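You operate a simulated robot arm through the tools that you are given. There is no shell and no other tool. Be economical: measure what you need, move in short steps, check, and stop when the job is done.

Carry out the task below with a simulated robot arm. There is one attempt and no reset: what you move stays moved.

JOB
Fetch the grey insert and set it on top of the blue battery pack.
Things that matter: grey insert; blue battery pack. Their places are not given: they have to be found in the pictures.

It is judged by the outcome, as a careful person would: the job done as asked, and still so three seconds after it is handed in. It fails if anything else is knocked over, pushed out of place, dropped, spilled or broken.

ROBOT AND FRAMES
A 6-joint arm with a two-finger parallel gripper, fixed in place. Base frame: the origin is at the foot of the arm, x ahead of it, y to its left, z up; the work surface is at about z = -0.014. Readings come in m, degrees, newtons and seconds.
With the tool pointing down near the work surface it reaches from about 0.12 to 0.6 m from the base axis. Its first joint turns from -66.0 to 66.0 degrees. Payload 2.1 kg.
The TCP is the grasp point between the finger pads, 0.03 m short of the fingertips. In the tool frame z runs along the fingers and y along their closing line. Largest opening 0.094 m; finger width 0.028, thickness 0.01; the body of the gripper, 0.05 by 0.096 m, starts 0.055 m behind the TCP.
Orientation is that of the tool frame in the base frame, as a unit quaternion [w, x, y, z]. With the fingers straight down and closing along the base's y, the tool's x points along the base's -x, its y along +y and its z along -z.

CONTROLS
- The arm moves only by the tool nudge_tool. Its argument "commands" is text: rows parted by semicolons, each of 5 numbers parted by spaces: the shift along the tool's x, y, z in m, then the turn about the tool's z in degrees, then the gripper command, from -1 (fully open) to 1 (shut), values between in proportion. In form: dx dy dz yaw fingers; .... A call has 1 to 20 rows; each row shifts and turns the commanded pose from where the row before left it, along the tool's axes as they then stand. Each row takes 0.2 s and may step no farther than 0.05 m and 8.6 degrees from the row before; otherwise, or with a gripper value out of range, the whole call is refused. A pose out of reach is approached as far as the arm can. The call stops where the force on the tool passes 40 N (or 10 N more than at its start, if that is more) or the arm is blocked; 0.2 s more then pass. The fingers move at their own pace (about 0.072 m/s each) and stop on an object; they squeeze with about 41 N. The grip force told is the motor's: it shows also when the fingers shut on nothing. Time passes only in rows, and 0.2 s behind the last, so rows that do not move let the fingers close. It gives the time, the measured TCP pose, the force on the tool (base axes), the opening and the grip force at its end, in the units of the frame above (readings bear some noise), and new pictures: "show" is both (left out), scene, wrist or none.
- Cameras (640 x 400 px; columns grow to the right, rows downward): "scene" is fixed at [0.0784, -0.399, 0.4814]; the picture's right is [0.46, -0.89, 0.00], its down [-0.52, -0.27, -0.81] and it looks along [0.72, 0.38, -0.59] (base axes); focal length 288 px, centre (320, 200). "wrist" rides on the gripper at [-0.037, 0, -0.058] in the tool frame; the picture's right is [0.00, -1.00, 0.00], its down [0.97, 0.00, -0.24] and it looks along [0.24, 0.00, 0.97] (tool axes); focal length 218 px, centre (320, 200).
- probe_pixels(camera, pixels): for up to 12 pixels [column, row] of the newest picture of that camera ("zoom" is the newest enlarged one), the place [x, y, z] in the base frame of the surface seen there, good to about 0.002 m. The clock stands still meanwhile.
- zoom(camera, box): a new picture of the part [left, top, right, bottom] of that camera's present view, enlarged. The clock stands still meanwhile.
- finish_job(): hands the job in; it is judged then, once.

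Keep the steps short. Do not move on a guess: measure, check each grasp and each placing, and mend mistakes. In all there are 60 turns and 120 pictures (those below and enlarged ones count). Leave the gripper open and the arm clear of the work at the hand-in unless told otherwise, and finish with a single line.

The tools are called after ">>>" by a JSON object that holds its "api" and its "payload". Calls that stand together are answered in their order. nudge_tool: Moves the arm, as the interface text tells. Its arguments: {"type":"object","properties":{"commands":{"type":"string"},"show":{"type":"string","enum":["both","scene","wrist","none"]}},"required":["commands"]} The other tools are called the same way: probe_pixels (camera, pixels) gives the place of the surface under pixels of a picture; zoom (camera, box) takes an enlarged picture of a part of a camera's view; finish_job () hands the job in.

At the start:

```text
time: 0.0
position: [0.2863, -0.0959, 0.2929]
tcp_rot: [0.001, 0.0, 1.0, 0.0]
wrist_force: [-1.1, -0.4, 0.7]
gripper_width: 0.0942
gripper_force: 0.1
```

scene: 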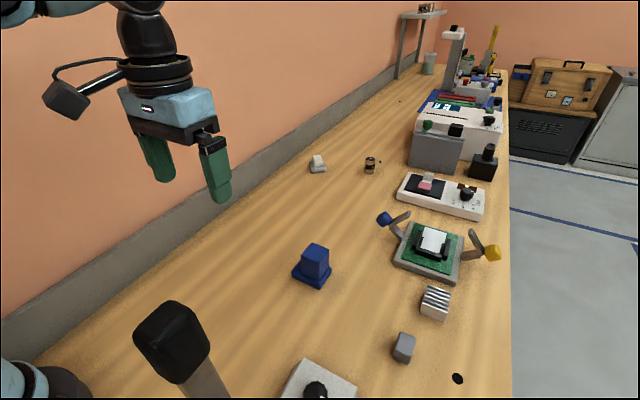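
wrist: 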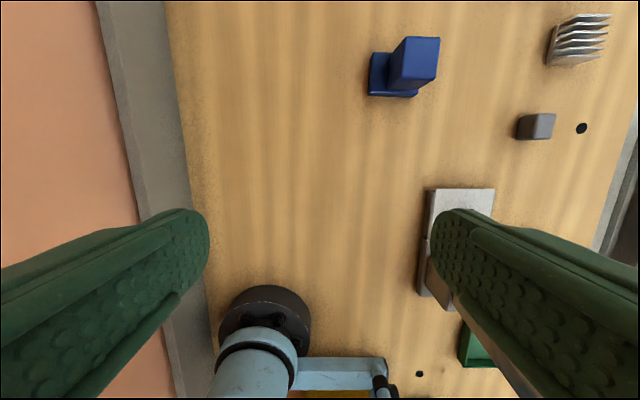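

The scene shows a blue battery pack near (313,265) and a small grey block near (403,347), with a silver finned heatsink at (435,303). I'll zoom in on both before measuring.

>>> {"api": "zoom", "payload": {"camera": "scene", "box": [270, 220, 480, 380]}}

>>> {"api": "zoom", "payload": {"camera": "wrist", "box": [340, 10, 640, 200]}}

>>> {"api": "probe_pixels", "payload": {"camera": "scene", "pixels": [[403, 337], [396, 334], [413, 336], [410, 348], [391, 355], [407, 363], [315, 249], [303, 247], [327, 250], [311, 258], [300, 275], [325, 284]]}}

>>> {"api": "probe_pixels", "payload": {"camera": "wrist", "pixels": [[530, 115], [554, 115], [550, 137], [528, 138], [518, 120], [518, 138], [408, 39], [438, 40], [434, 80], [404, 76], [372, 55], [372, 93]]}}

```text
2.50 times, centred on (375, 300) of scene
```

zoom: 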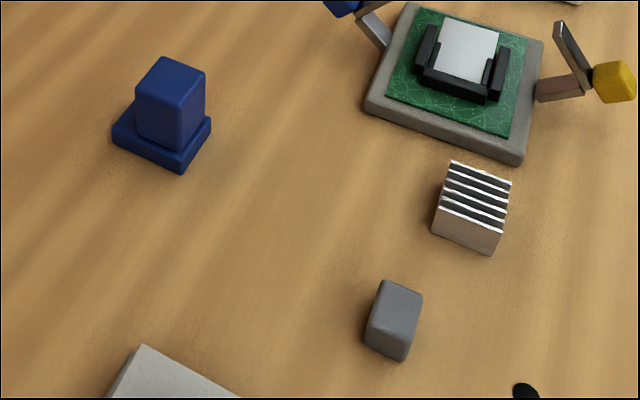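

```text
2.11 times, centred on (490, 105) of wrist
```

zoom: 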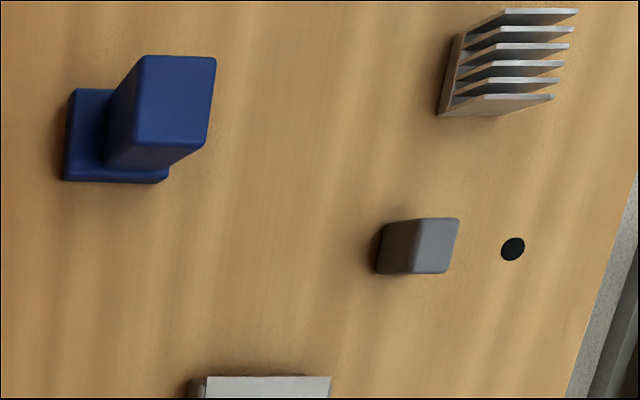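

```text
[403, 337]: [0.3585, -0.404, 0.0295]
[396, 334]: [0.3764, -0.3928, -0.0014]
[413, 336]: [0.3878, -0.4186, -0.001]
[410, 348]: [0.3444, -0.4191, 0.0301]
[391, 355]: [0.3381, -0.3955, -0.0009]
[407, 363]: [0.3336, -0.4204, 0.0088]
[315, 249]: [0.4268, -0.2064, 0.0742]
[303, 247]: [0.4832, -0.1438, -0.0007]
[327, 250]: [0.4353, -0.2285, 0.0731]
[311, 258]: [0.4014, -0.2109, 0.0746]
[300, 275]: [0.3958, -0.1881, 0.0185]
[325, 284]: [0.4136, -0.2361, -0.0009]
```

```text
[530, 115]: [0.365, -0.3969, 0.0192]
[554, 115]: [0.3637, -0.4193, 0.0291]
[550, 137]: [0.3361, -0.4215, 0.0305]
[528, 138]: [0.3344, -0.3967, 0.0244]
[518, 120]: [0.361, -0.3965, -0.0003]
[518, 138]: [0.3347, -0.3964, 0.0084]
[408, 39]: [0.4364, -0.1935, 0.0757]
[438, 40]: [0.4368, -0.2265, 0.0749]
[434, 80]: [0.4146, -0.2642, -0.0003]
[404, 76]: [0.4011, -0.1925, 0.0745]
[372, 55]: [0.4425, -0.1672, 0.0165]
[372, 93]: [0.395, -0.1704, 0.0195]
```

The insert measures about x 0.333–0.366, y −0.396…−0.422, with its top at z 0.030. The blue top is about x 0.400–0.438, y −0.191…−0.229, z 0.075. Next I'll check how tall the black-headed object at (170,340) is, and whether anything else at the back fits either name.

>>> {"api": "probe_pixels", "payload": {"camera": "scene", "pixels": [[170, 320], [195, 380], [315, 390], [435, 290], [318, 380]]}}

>>> {"api": "zoom", "payload": {"camera": "scene", "box": [300, 10, 520, 260]}}

```text
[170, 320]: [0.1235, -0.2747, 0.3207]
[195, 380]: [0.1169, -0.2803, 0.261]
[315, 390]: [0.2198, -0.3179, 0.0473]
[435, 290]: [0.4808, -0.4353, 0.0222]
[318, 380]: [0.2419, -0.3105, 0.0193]
```

```text
1.60 times, centred on (410, 135) of scene
```

zoom: 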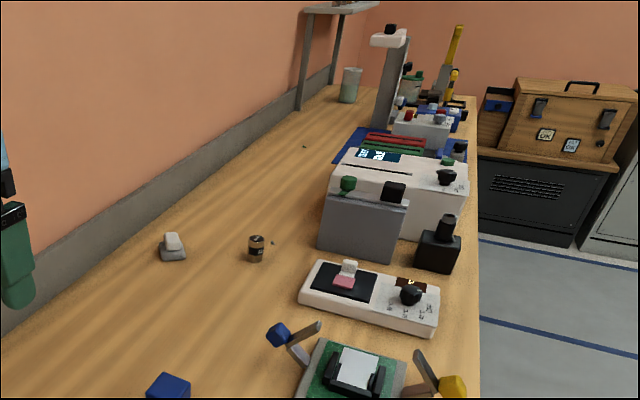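

A tall black-headed rod stands at (0.12, −0.275), up to z 0.32. At the insert's bearing the arm should pass about 0.085 m to the side of it. I'll move toward the insert high up in short stages, watching that rod.

>>> {"api": "nudge_tool", "payload": {"commands": "-0.016 -0.03 0 0 -1;-0.016 -0.04 0 0 -1;-0.016 -0.04 0 0 -1;-0.016 -0.04 0 0 -1;0 -0.04 0 0 -1;0 -0.03 0 0 -1;0 0 0 0 -1"}}

```text
time: 1.6
position: [0.351, -0.3155, 0.292]
tcp_rot: [0.001, 0.0, 1.0, 0.0]
wrist_force: [0.5, 0.1, 0.4]
gripper_width: 0.0943
gripper_force: 0.1
```

scene: 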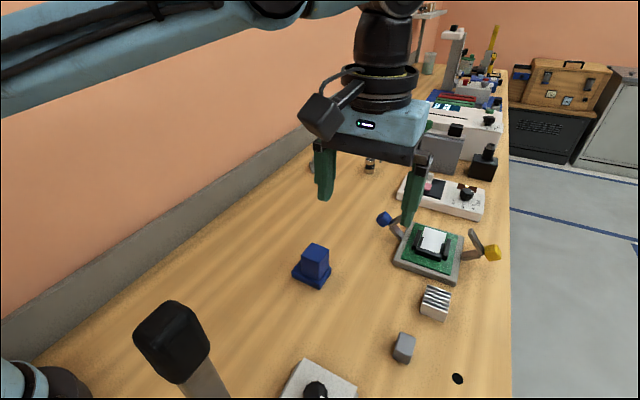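
wrist: 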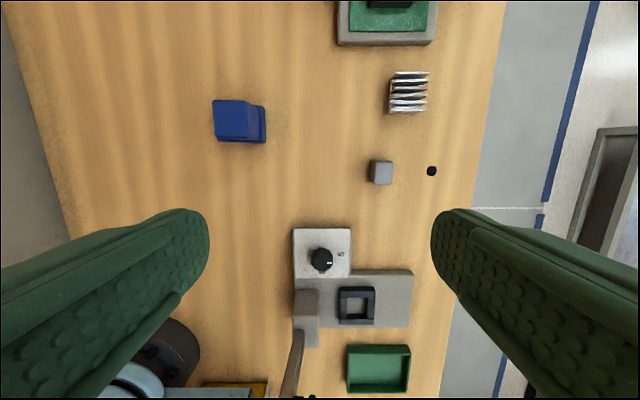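

The forearm is well above the rod. Next I'll move over the insert and come down to about z 0.17.

>>> {"api": "nudge_tool", "payload": {"commands": "0 -0.03 0 0 -1;0 -0.03 0 0 -1;0 -0.033 0 0 -1;0 0 0.04 0 -1;0 0 0.04 0 -1;0 0 0.04 0 -1;0 0 0 0 -1"}}

```text
time: 3.2
position: [0.3399, -0.3957, 0.1598]
tcp_rot: [0.0, 0.0, 1.0, -0.001]
wrist_force: [0.8, 0.3, 0.1]
gripper_width: 0.0938
gripper_force: 0.1
out of reach, approached as far as the arm can: row 3
```

scene: 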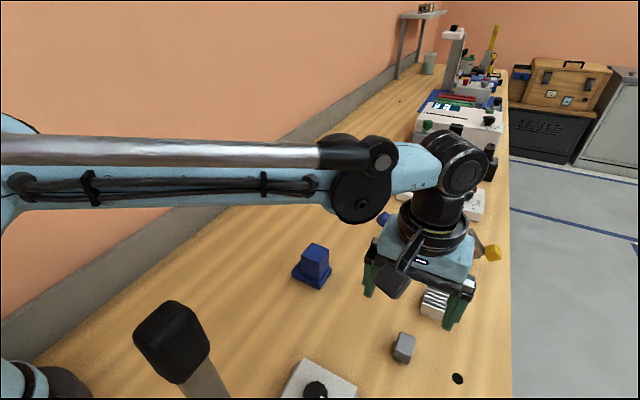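
wrist: 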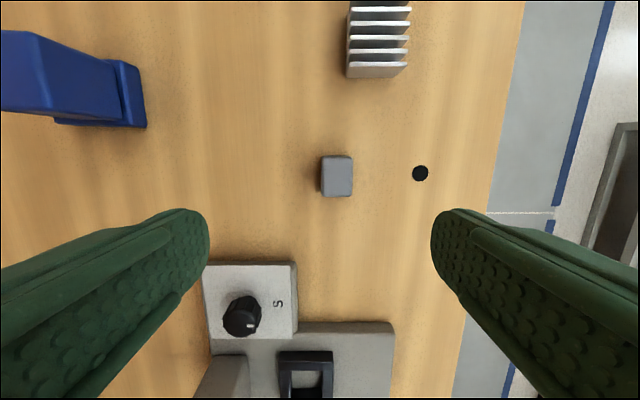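

The arm hit its reach limit while high, and the TCP is now at (0.340, −0.396, 0.160). I'll measure the insert from here.

>>> {"api": "zoom", "payload": {"camera": "wrist", "box": [290, 130, 390, 220]}}

>>> {"api": "probe_pixels", "payload": {"camera": "wrist", "pixels": [[328, 158], [350, 158], [350, 193], [328, 193], [325, 175], [352, 175], [338, 156], [338, 195], [298, 265], [340, 72], [205, 268], [370, 322]]}}

```text
4.44 times, centred on (340, 175) of wrist
```

zoom: 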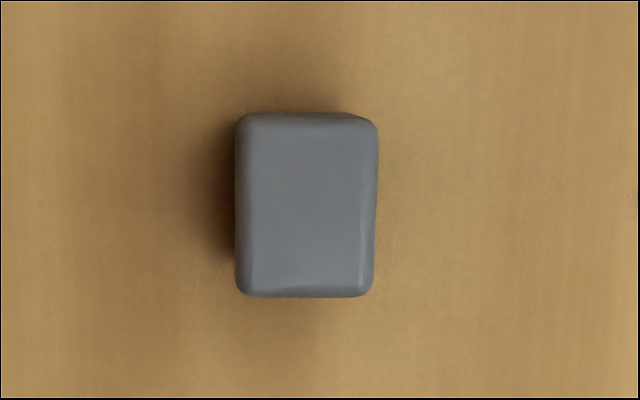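

```text
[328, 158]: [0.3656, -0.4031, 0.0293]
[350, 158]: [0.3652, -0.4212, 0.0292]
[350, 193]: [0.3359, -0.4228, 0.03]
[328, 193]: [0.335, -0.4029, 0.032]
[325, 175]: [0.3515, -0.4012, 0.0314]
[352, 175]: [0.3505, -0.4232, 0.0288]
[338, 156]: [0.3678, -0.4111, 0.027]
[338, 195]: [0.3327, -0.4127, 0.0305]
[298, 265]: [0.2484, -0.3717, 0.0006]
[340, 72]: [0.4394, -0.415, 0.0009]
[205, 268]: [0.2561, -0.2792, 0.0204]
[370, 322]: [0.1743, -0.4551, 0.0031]
```

The insert's centre is (0.350, −0.411), aligned with the axes to within 2°, and about 0.026 wide in y. I'll correct the position and go down to about z 0.09.

>>> {"api": "nudge_tool", "payload": {"commands": "0 0 0.04 0 -1;-0.005 -0.008 0.03 0 -1;-0.005 -0.007 0 0 -1;0 0 0 0 -1"}}

```text
time: 4.2
position: [0.3487, -0.4096, 0.09]
tcp_rot: [0.0, 0.0, 1.0, 0.0]
wrist_force: [0.4, -0.2, -0.3]
gripper_width: 0.0939
gripper_force: 0.1
```

scene: 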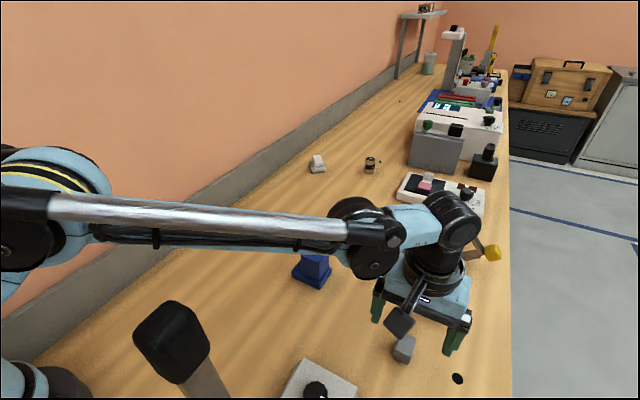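
wrist: 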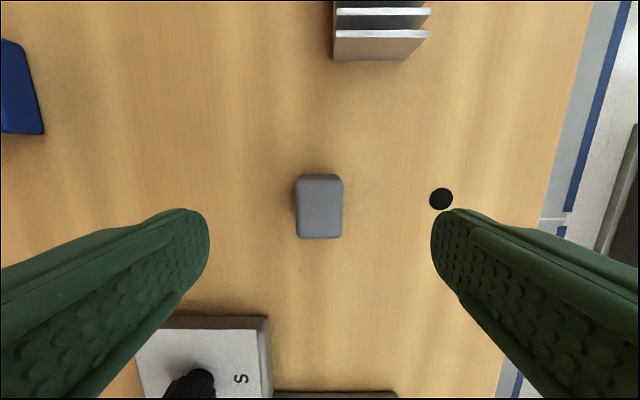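

It's lined up and the fingers are clear on both sides. Next I'll lower to about z 0.034, which puts the fingertips 5 mm above the table, still open.

>>> {"api": "nudge_tool", "payload": {"commands": "0 -0.001 0.03 0 -1;-0.001 0 0.02 0 -1;0 0 0.006 0 -1;0 0 0 0 -1"}}

```text
time: 5.2
position: [0.3489, -0.4118, 0.0355]
tcp_rot: [0.002, -0.001, 1.0, -0.001]
wrist_force: [0.1, -0.1, -0.3]
gripper_width: 0.094
gripper_force: 0.0
```

scene: 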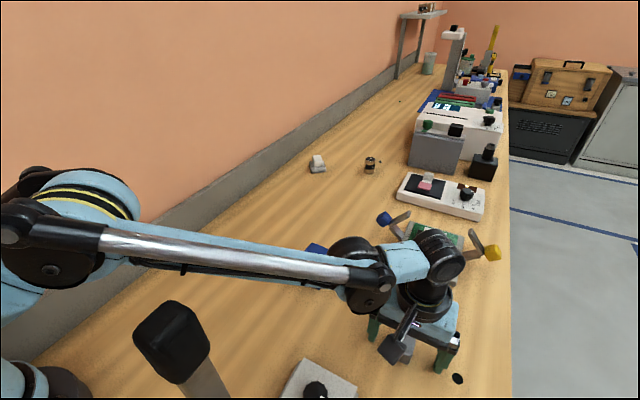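
wrist: 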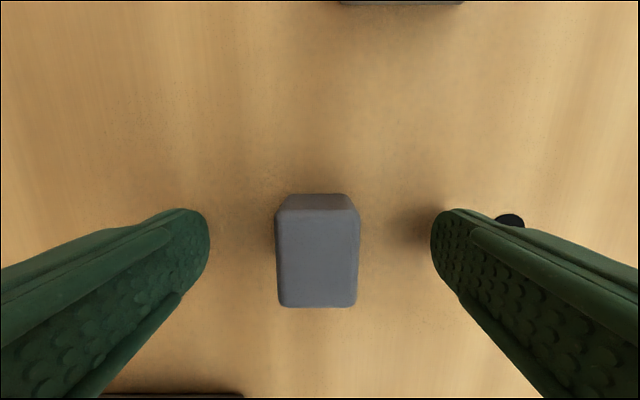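

The insert sits centred between the fingers. I'll close on it.

>>> {"api": "nudge_tool", "payload": {"commands": "0 0 0.001 0 0;0 0 0 0 0.5;0 0 0 0 1;0 0 0 0 1;0 0 0 0 1;0 0 0 0 1", "show": "wrist"}}

```text
time: 6.6
position: [0.3496, -0.4111, 0.0352]
tcp_rot: [0.0, 0.0, 1.0, 0.001]
wrist_force: [-0.2, 1.3, 7.1]
gripper_width: 0.0268
gripper_force: 41.4
stopped in row 6: the force on the tool passed its limit (the readings are from after the stop); the commanded pose is now the measured one
```

wrist: 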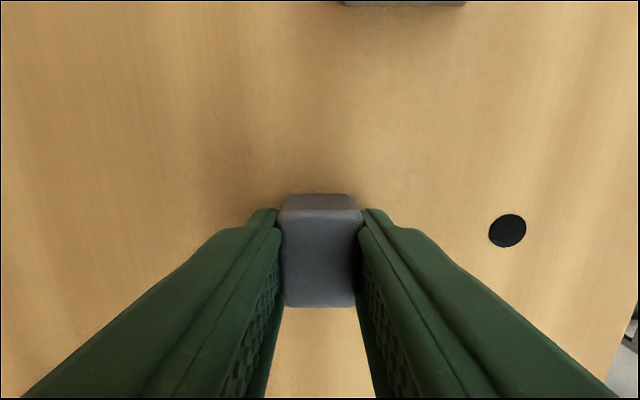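

The grip holds at 0.0268 m and 41 N. I'll lift slowly and check that the insert comes up.

>>> {"api": "nudge_tool", "payload": {"commands": "0 0 -0.005 0 1;0 0 -0.015 0 1;0 0 -0.025 0 1;0 0 -0.025 0 1;0 0 0 0 1"}}

```text
time: 7.8
position: [0.3495, -0.4101, 0.1044]
tcp_rot: [0.0, 0.0, 1.0, 0.002]
wrist_force: [-0.2, 0.0, -0.1]
gripper_width: 0.0267
gripper_force: 40.6
```

scene: 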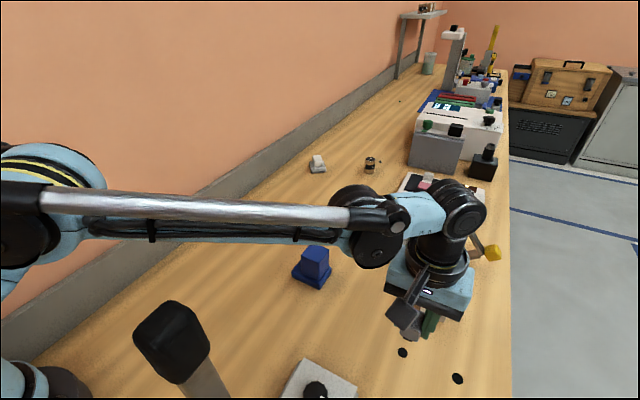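
wrist: 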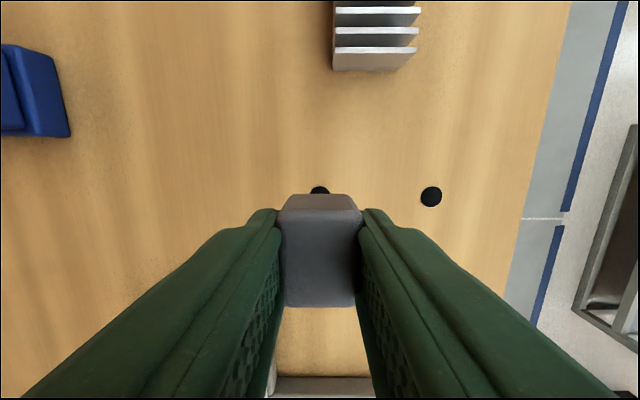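

The insert is up in the fingers and a dark spot shows on the table where it stood. I'll raise to about z 0.15 and move to just beside the blue pack.

>>> {"api": "nudge_tool", "payload": {"commands": "0 0.02 -0.02 0 1;0 0.02 -0.025 0 1;-0.01 0.03 0 0 1;-0.01 0.03 0 0 1;-0.01 0.03 0 0 1;-0.01 0.02 0 0 1;0 0 0 0 1"}}

```text
time: 9.4
position: [0.3902, -0.2594, 0.1504]
tcp_rot: [0.0, 0.0, 1.0, 0.001]
wrist_force: [0.2, -0.1, -0.7]
gripper_width: 0.0263
gripper_force: 40.7
```

scene: 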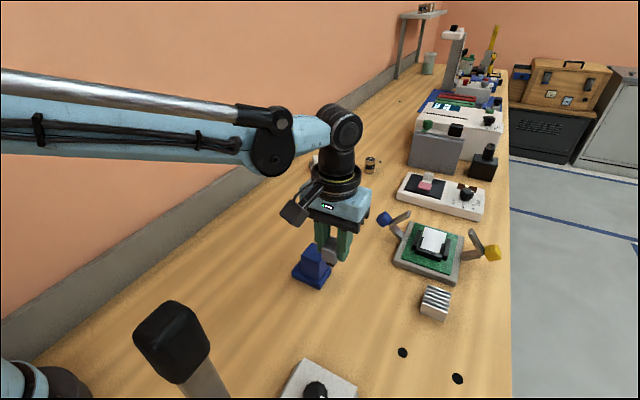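
wrist: 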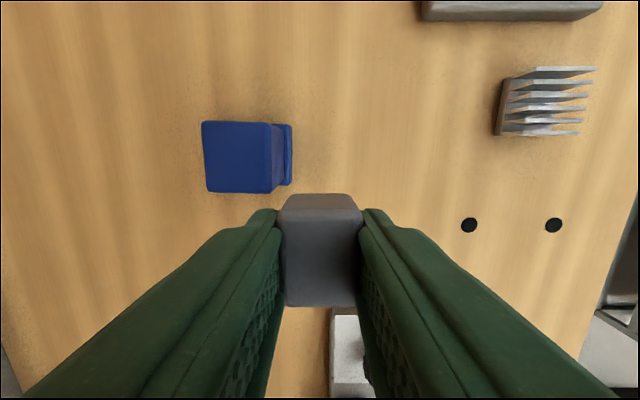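

Next I'll measure the blue top from here and look closely at the insert's underside in the scene view.

>>> {"api": "probe_pixels", "payload": {"camera": "wrist", "pixels": [[206, 125], [268, 126], [269, 188], [210, 188], [237, 123], [239, 191], [204, 155], [270, 155], [237, 157], [290, 150], [320, 245], [320, 300]]}}

>>> {"api": "zoom", "payload": {"camera": "scene", "box": [270, 180, 400, 300]}}

```text
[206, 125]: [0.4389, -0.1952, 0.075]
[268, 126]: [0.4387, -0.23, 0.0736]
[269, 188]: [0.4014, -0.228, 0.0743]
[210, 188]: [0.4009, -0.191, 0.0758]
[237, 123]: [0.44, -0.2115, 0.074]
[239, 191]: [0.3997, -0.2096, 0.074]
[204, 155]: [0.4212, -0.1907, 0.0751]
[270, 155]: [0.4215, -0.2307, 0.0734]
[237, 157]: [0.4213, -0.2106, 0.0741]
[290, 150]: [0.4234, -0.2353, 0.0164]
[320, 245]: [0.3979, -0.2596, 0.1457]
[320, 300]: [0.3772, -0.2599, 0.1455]
```

```text
3.33 times, centred on (335, 240) of scene
```

zoom: 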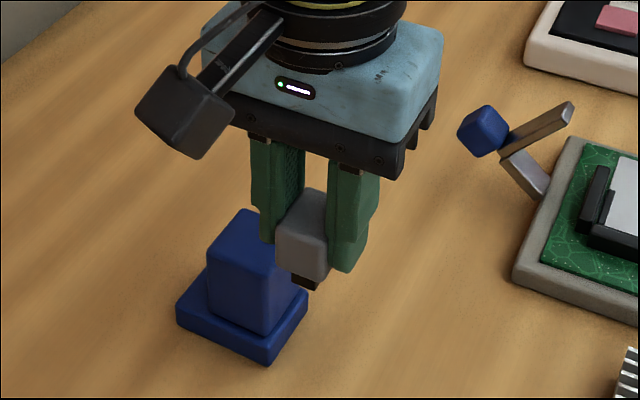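

There's something dark under the insert at zoom (305,283). It could be a small stub or peg, so I'll enlarge it.

>>> {"api": "zoom", "payload": {"camera": "scene", "box": [312, 230, 352, 275]}}

>>> {"api": "probe_pixels", "payload": {"camera": "scene", "pixels": [[331, 265], [332, 266], [330, 263], [333, 264], [331, 260], [331, 250], [402, 352], [457, 379]]}}

```text
8.89 times, centred on (332, 252) of scene
```

zoom: 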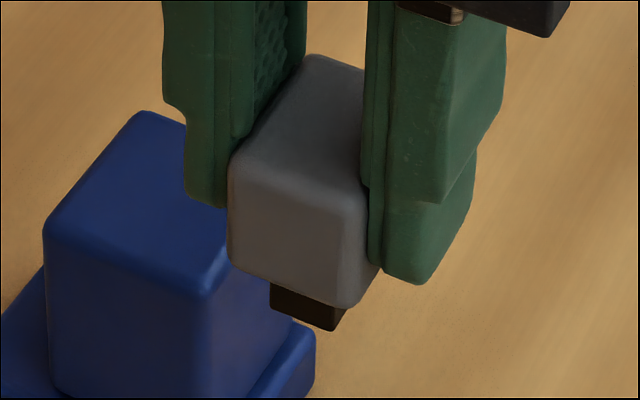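

```text
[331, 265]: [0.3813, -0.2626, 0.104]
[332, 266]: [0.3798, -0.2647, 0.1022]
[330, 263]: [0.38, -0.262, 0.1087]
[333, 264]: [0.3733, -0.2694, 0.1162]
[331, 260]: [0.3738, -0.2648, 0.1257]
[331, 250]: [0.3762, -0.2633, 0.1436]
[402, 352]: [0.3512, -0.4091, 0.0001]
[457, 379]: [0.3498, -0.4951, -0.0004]
```

The insert has a dark peg underneath. The peg's bottom is at z ≈ 0.100 with the TCP at 0.150, so it should touch the blue top (0.074) at TCP ≈ 0.124. The blue top's centre is (0.420, −0.2105). I'll move over it at this height.

>>> {"api": "nudge_tool", "payload": {"commands": "-0.01 0.015 0 0 1;-0.01 0.017 0 0 1;-0.01 0.017 0 0 1;0 0 0 0 1;0 0 0 0 1"}}

```text
time: 10.6
position: [0.4189, -0.2127, 0.15]
tcp_rot: [0.0, -0.001, 1.0, 0.001]
wrist_force: [-1.0, 0.3, 0.7]
gripper_width: 0.0265
gripper_force: 41.1
```

scene: 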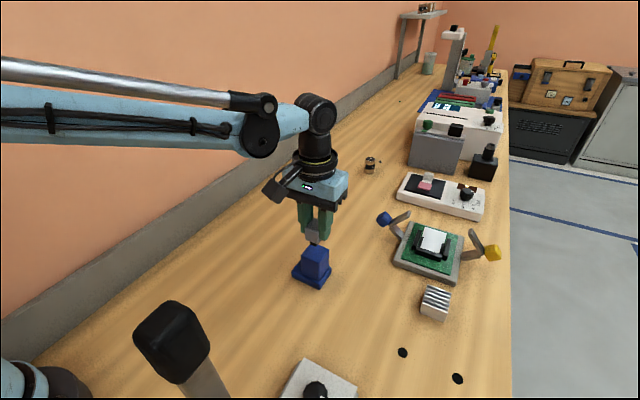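
wrist: 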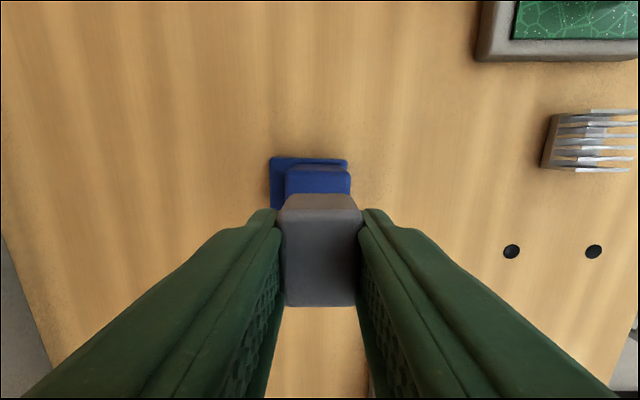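

The TCP reads (0.419, −0.213). I'll shift slightly to centre it, lower to about z 0.132, and zoom in on the gap.

>>> {"api": "nudge_tool", "payload": {"commands": "-0.001 0.002 0.006 0 1;0 0 0.006 0 1;0 0 0.006 0 1;0 0 0 0 1;0 0 0 0 1", "show": "none"}}

>>> {"api": "zoom", "payload": {"camera": "scene", "box": [280, 195, 350, 295]}}

```text
time: 11.8
position: [0.421, -0.2092, 0.1319]
tcp_rot: [0.0, 0.0, 1.0, 0.001]
wrist_force: [-0.2, 0.1, -0.9]
gripper_width: 0.0266
gripper_force: 41.3
```

```text
4.00 times, centred on (315, 245) of scene
```

zoom: 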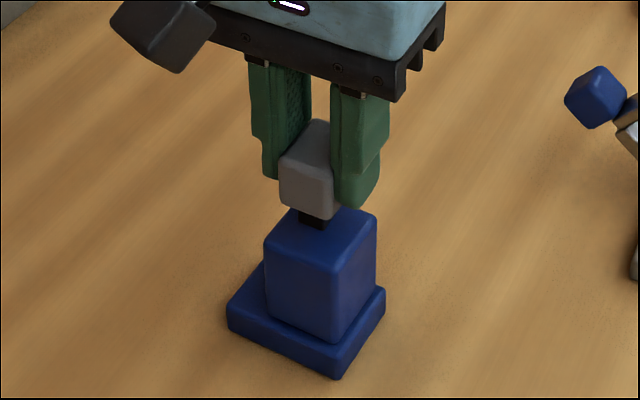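

It's centred over the blue top with a small gap left. I'll lower in 1–2 mm steps and watch the vertical force.

>>> {"api": "nudge_tool", "payload": {"commands": "0 0 0.002 0 1;0 0 0.002 0 1;0 0 0.001 0 1;0 0 0.001 0 1;0 0 0 0 1", "show": "none"}}

>>> {"api": "zoom", "payload": {"camera": "scene", "box": [295, 220, 340, 270]}}

```text
time: 13.0
position: [0.4206, -0.2098, 0.1266]
tcp_rot: [0.0, -0.001, 1.0, 0.0]
wrist_force: [-0.3, 0.3, -0.6]
gripper_width: 0.0267
gripper_force: 41.2
```

```text
8.00 times, centred on (318, 245) of scene
```

zoom: 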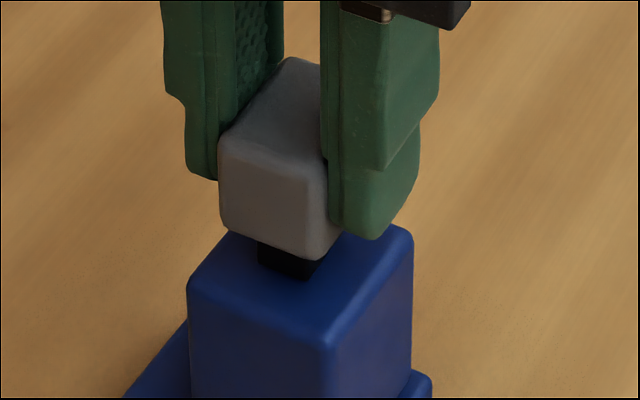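

No contact yet. I'll keep lowering in 1 mm steps.

>>> {"api": "nudge_tool", "payload": {"commands": "0 0 0.001 0 1;0 0 0.001 0 1;0 0 0 0 1", "show": "none"}}

>>> {"api": "zoom", "payload": {"camera": "scene", "box": [295, 220, 340, 270]}}

>>> {"api": "probe_pixels", "payload": {"camera": "zoom", "pixels": [[262, 255], [270, 262], [300, 272], [305, 276], [315, 268], [280, 290], [310, 290], [345, 250]]}}

```text
time: 13.8
position: [0.4205, -0.2076, 0.1232]
tcp_rot: [0.0, 0.001, 1.0, 0.002]
wrist_force: [0.2, 0.2, -0.1]
gripper_width: 0.0268
gripper_force: 40.9
```

```text
8.00 times, centred on (318, 245) of scene
```

zoom: 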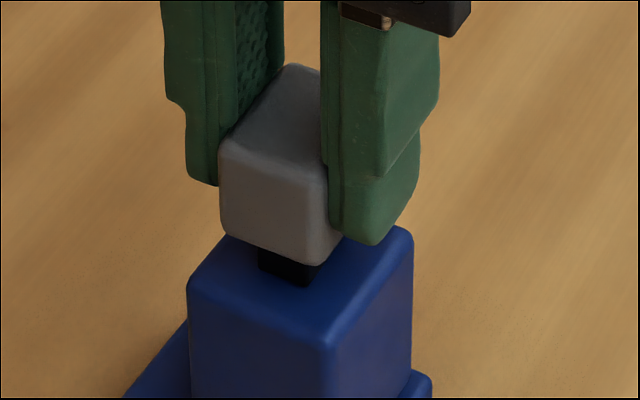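

```text
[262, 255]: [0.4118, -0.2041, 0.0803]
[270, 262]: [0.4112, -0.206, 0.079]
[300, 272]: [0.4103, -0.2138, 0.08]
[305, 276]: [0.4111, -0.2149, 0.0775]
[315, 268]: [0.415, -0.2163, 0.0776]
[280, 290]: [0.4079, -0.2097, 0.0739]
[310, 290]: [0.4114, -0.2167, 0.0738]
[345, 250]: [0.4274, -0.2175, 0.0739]
```

The peg is about 0.019 × 0.012 m, lies inside the blue top, and looks 1–3 mm above it. I'll continue down in 1 mm steps.

>>> {"api": "nudge_tool", "payload": {"commands": "0 0 0.001 0 1;0 0 0 0 1;0 0 0 0 1", "show": "none"}}

>>> {"api": "zoom", "payload": {"camera": "scene", "box": [300, 238, 335, 268]}}

```text
time: 14.6
position: [0.42, -0.2081, 0.1231]
tcp_rot: [0.0, 0.001, 1.0, 0.001]
wrist_force: [-0.2, 1.6, 23.5]
gripper_width: 0.0266
gripper_force: 40.7
```

```text
13.33 times, centred on (318, 253) of scene
```

zoom: 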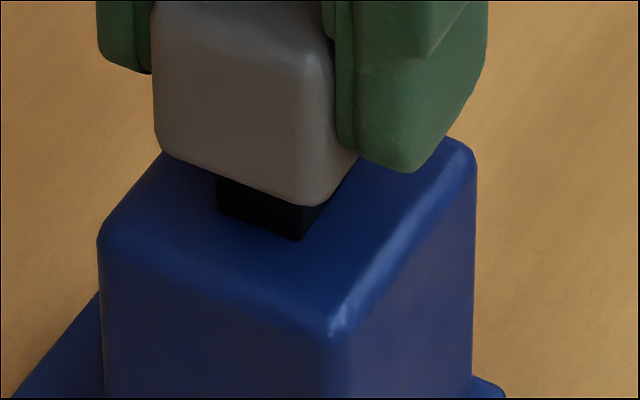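

Contact is confirmed at 23.5 N and the peg sits flat. I'll ease off about half a millimetre, then open slowly.

>>> {"api": "nudge_tool", "payload": {"commands": "0 0 -0.0006 0 1;0 0 0 0 1;0 0 0 0 0.42;0 0 0 0 0.38;0 0 0 0 0.34;0 0 0 0 0.3;0 0 0 0 0.25;0 0 0 0 0.2"}}

>>> {"api": "zoom", "payload": {"camera": "scene", "box": [290, 210, 345, 270]}}

```text
time: 16.4
position: [0.4208, -0.2097, 0.1244]
tcp_rot: [0.0, 0.0, 1.0, 0.001]
wrist_force: [-0.9, -0.2, -0.2]
gripper_width: 0.0379
gripper_force: 0.0
```

scene: 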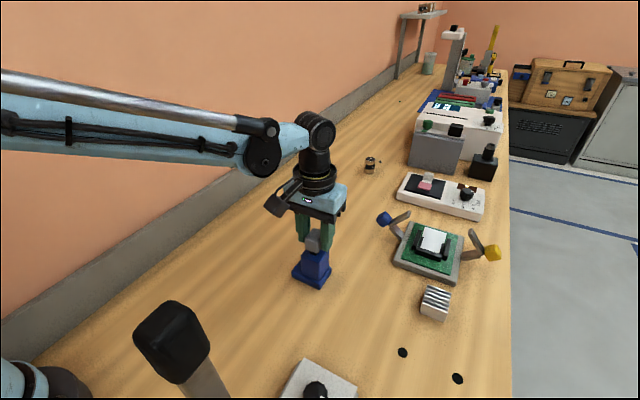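
wrist: 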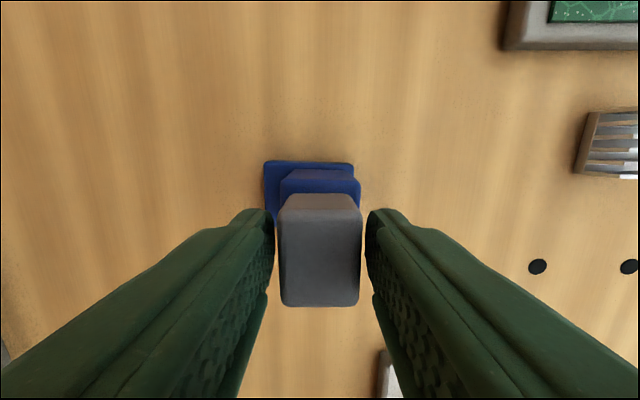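

```text
6.67 times, centred on (318, 240) of scene
```

zoom: 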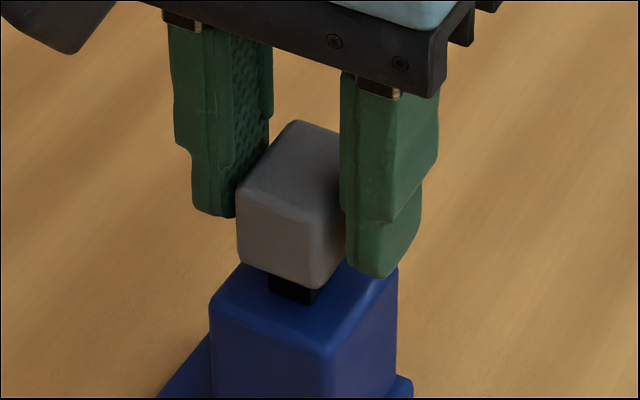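

The insert stands upright by itself, with the fingers free on both sides. I'll open fully in stages and then rise straight up.

>>> {"api": "nudge_tool", "payload": {"commands": "0 0 0 0 0;0 0 0 0 -0.4;0 0 0 0 -1;0 0 0 0 -1;0 0 0 0 -1;0 0 -0.02 0 -1;0 0 -0.03 0 -1;0 0 -0.04 0 -1;0 0 -0.04 0 -1;0 0 0 0 -1"}}

>>> {"api": "zoom", "payload": {"camera": "scene", "box": [270, 200, 360, 295]}}

```text
time: 18.6
position: [0.4198, -0.2104, 0.2539]
tcp_rot: [0.0, 0.0, 1.0, 0.0]
wrist_force: [0.4, -0.3, -0.1]
gripper_width: 0.0941
gripper_force: 0.1
```

scene: 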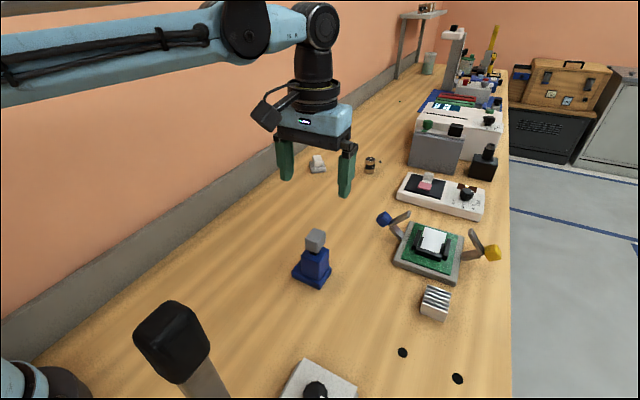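
wrist: 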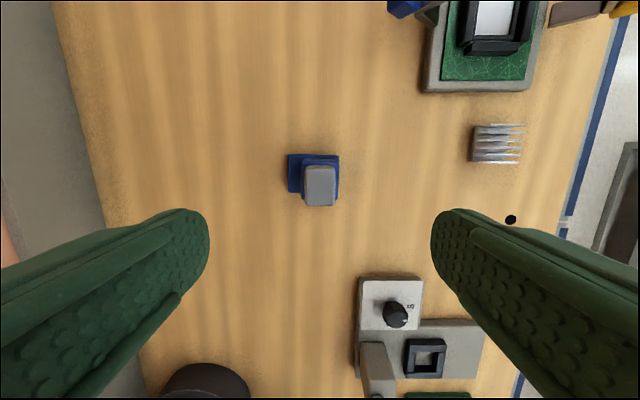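

```text
4.21 times, centred on (315, 248) of scene
```

zoom: 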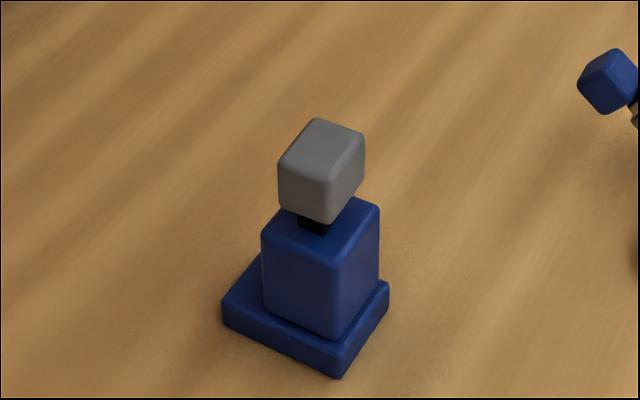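

The insert stands on the blue pack and the gripper is open and clear. I'll wait a little over a second to confirm it stays put.

>>> {"api": "nudge_tool", "payload": {"commands": "0 0 -0.02 0 -1;0 0 0 0 -1;0 0 0 0 -1;0 0 0 0 -1;0 0 0 0 -1;0 0 0 0 -1", "show": "scene"}}

>>> {"api": "probe_pixels", "payload": {"camera": "scene", "pixels": [[316, 231], [311, 237], [322, 235]]}}

```text
time: 20.0
position: [0.4202, -0.2091, 0.2737]
tcp_rot: [0.0, 0.0, 1.0, 0.001]
wrist_force: [-0.8, 0.1, -0.3]
gripper_width: 0.094
gripper_force: 0.0
```

scene: 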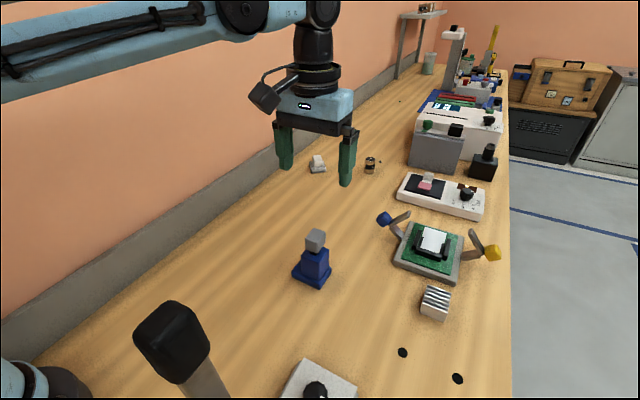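

```text
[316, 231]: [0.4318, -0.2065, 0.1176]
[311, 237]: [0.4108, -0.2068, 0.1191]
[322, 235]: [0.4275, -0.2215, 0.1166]
```

The insert hasn't moved and its top is level at z ≈ 0.118. Handing in.

>>> {"api": "finish_job", "payload": {}}

```text
The job is handed in.
```

The grey insert is standing upright on its peg on top of the blue battery pack, nothing else was moved, and the gripper is open and clear.
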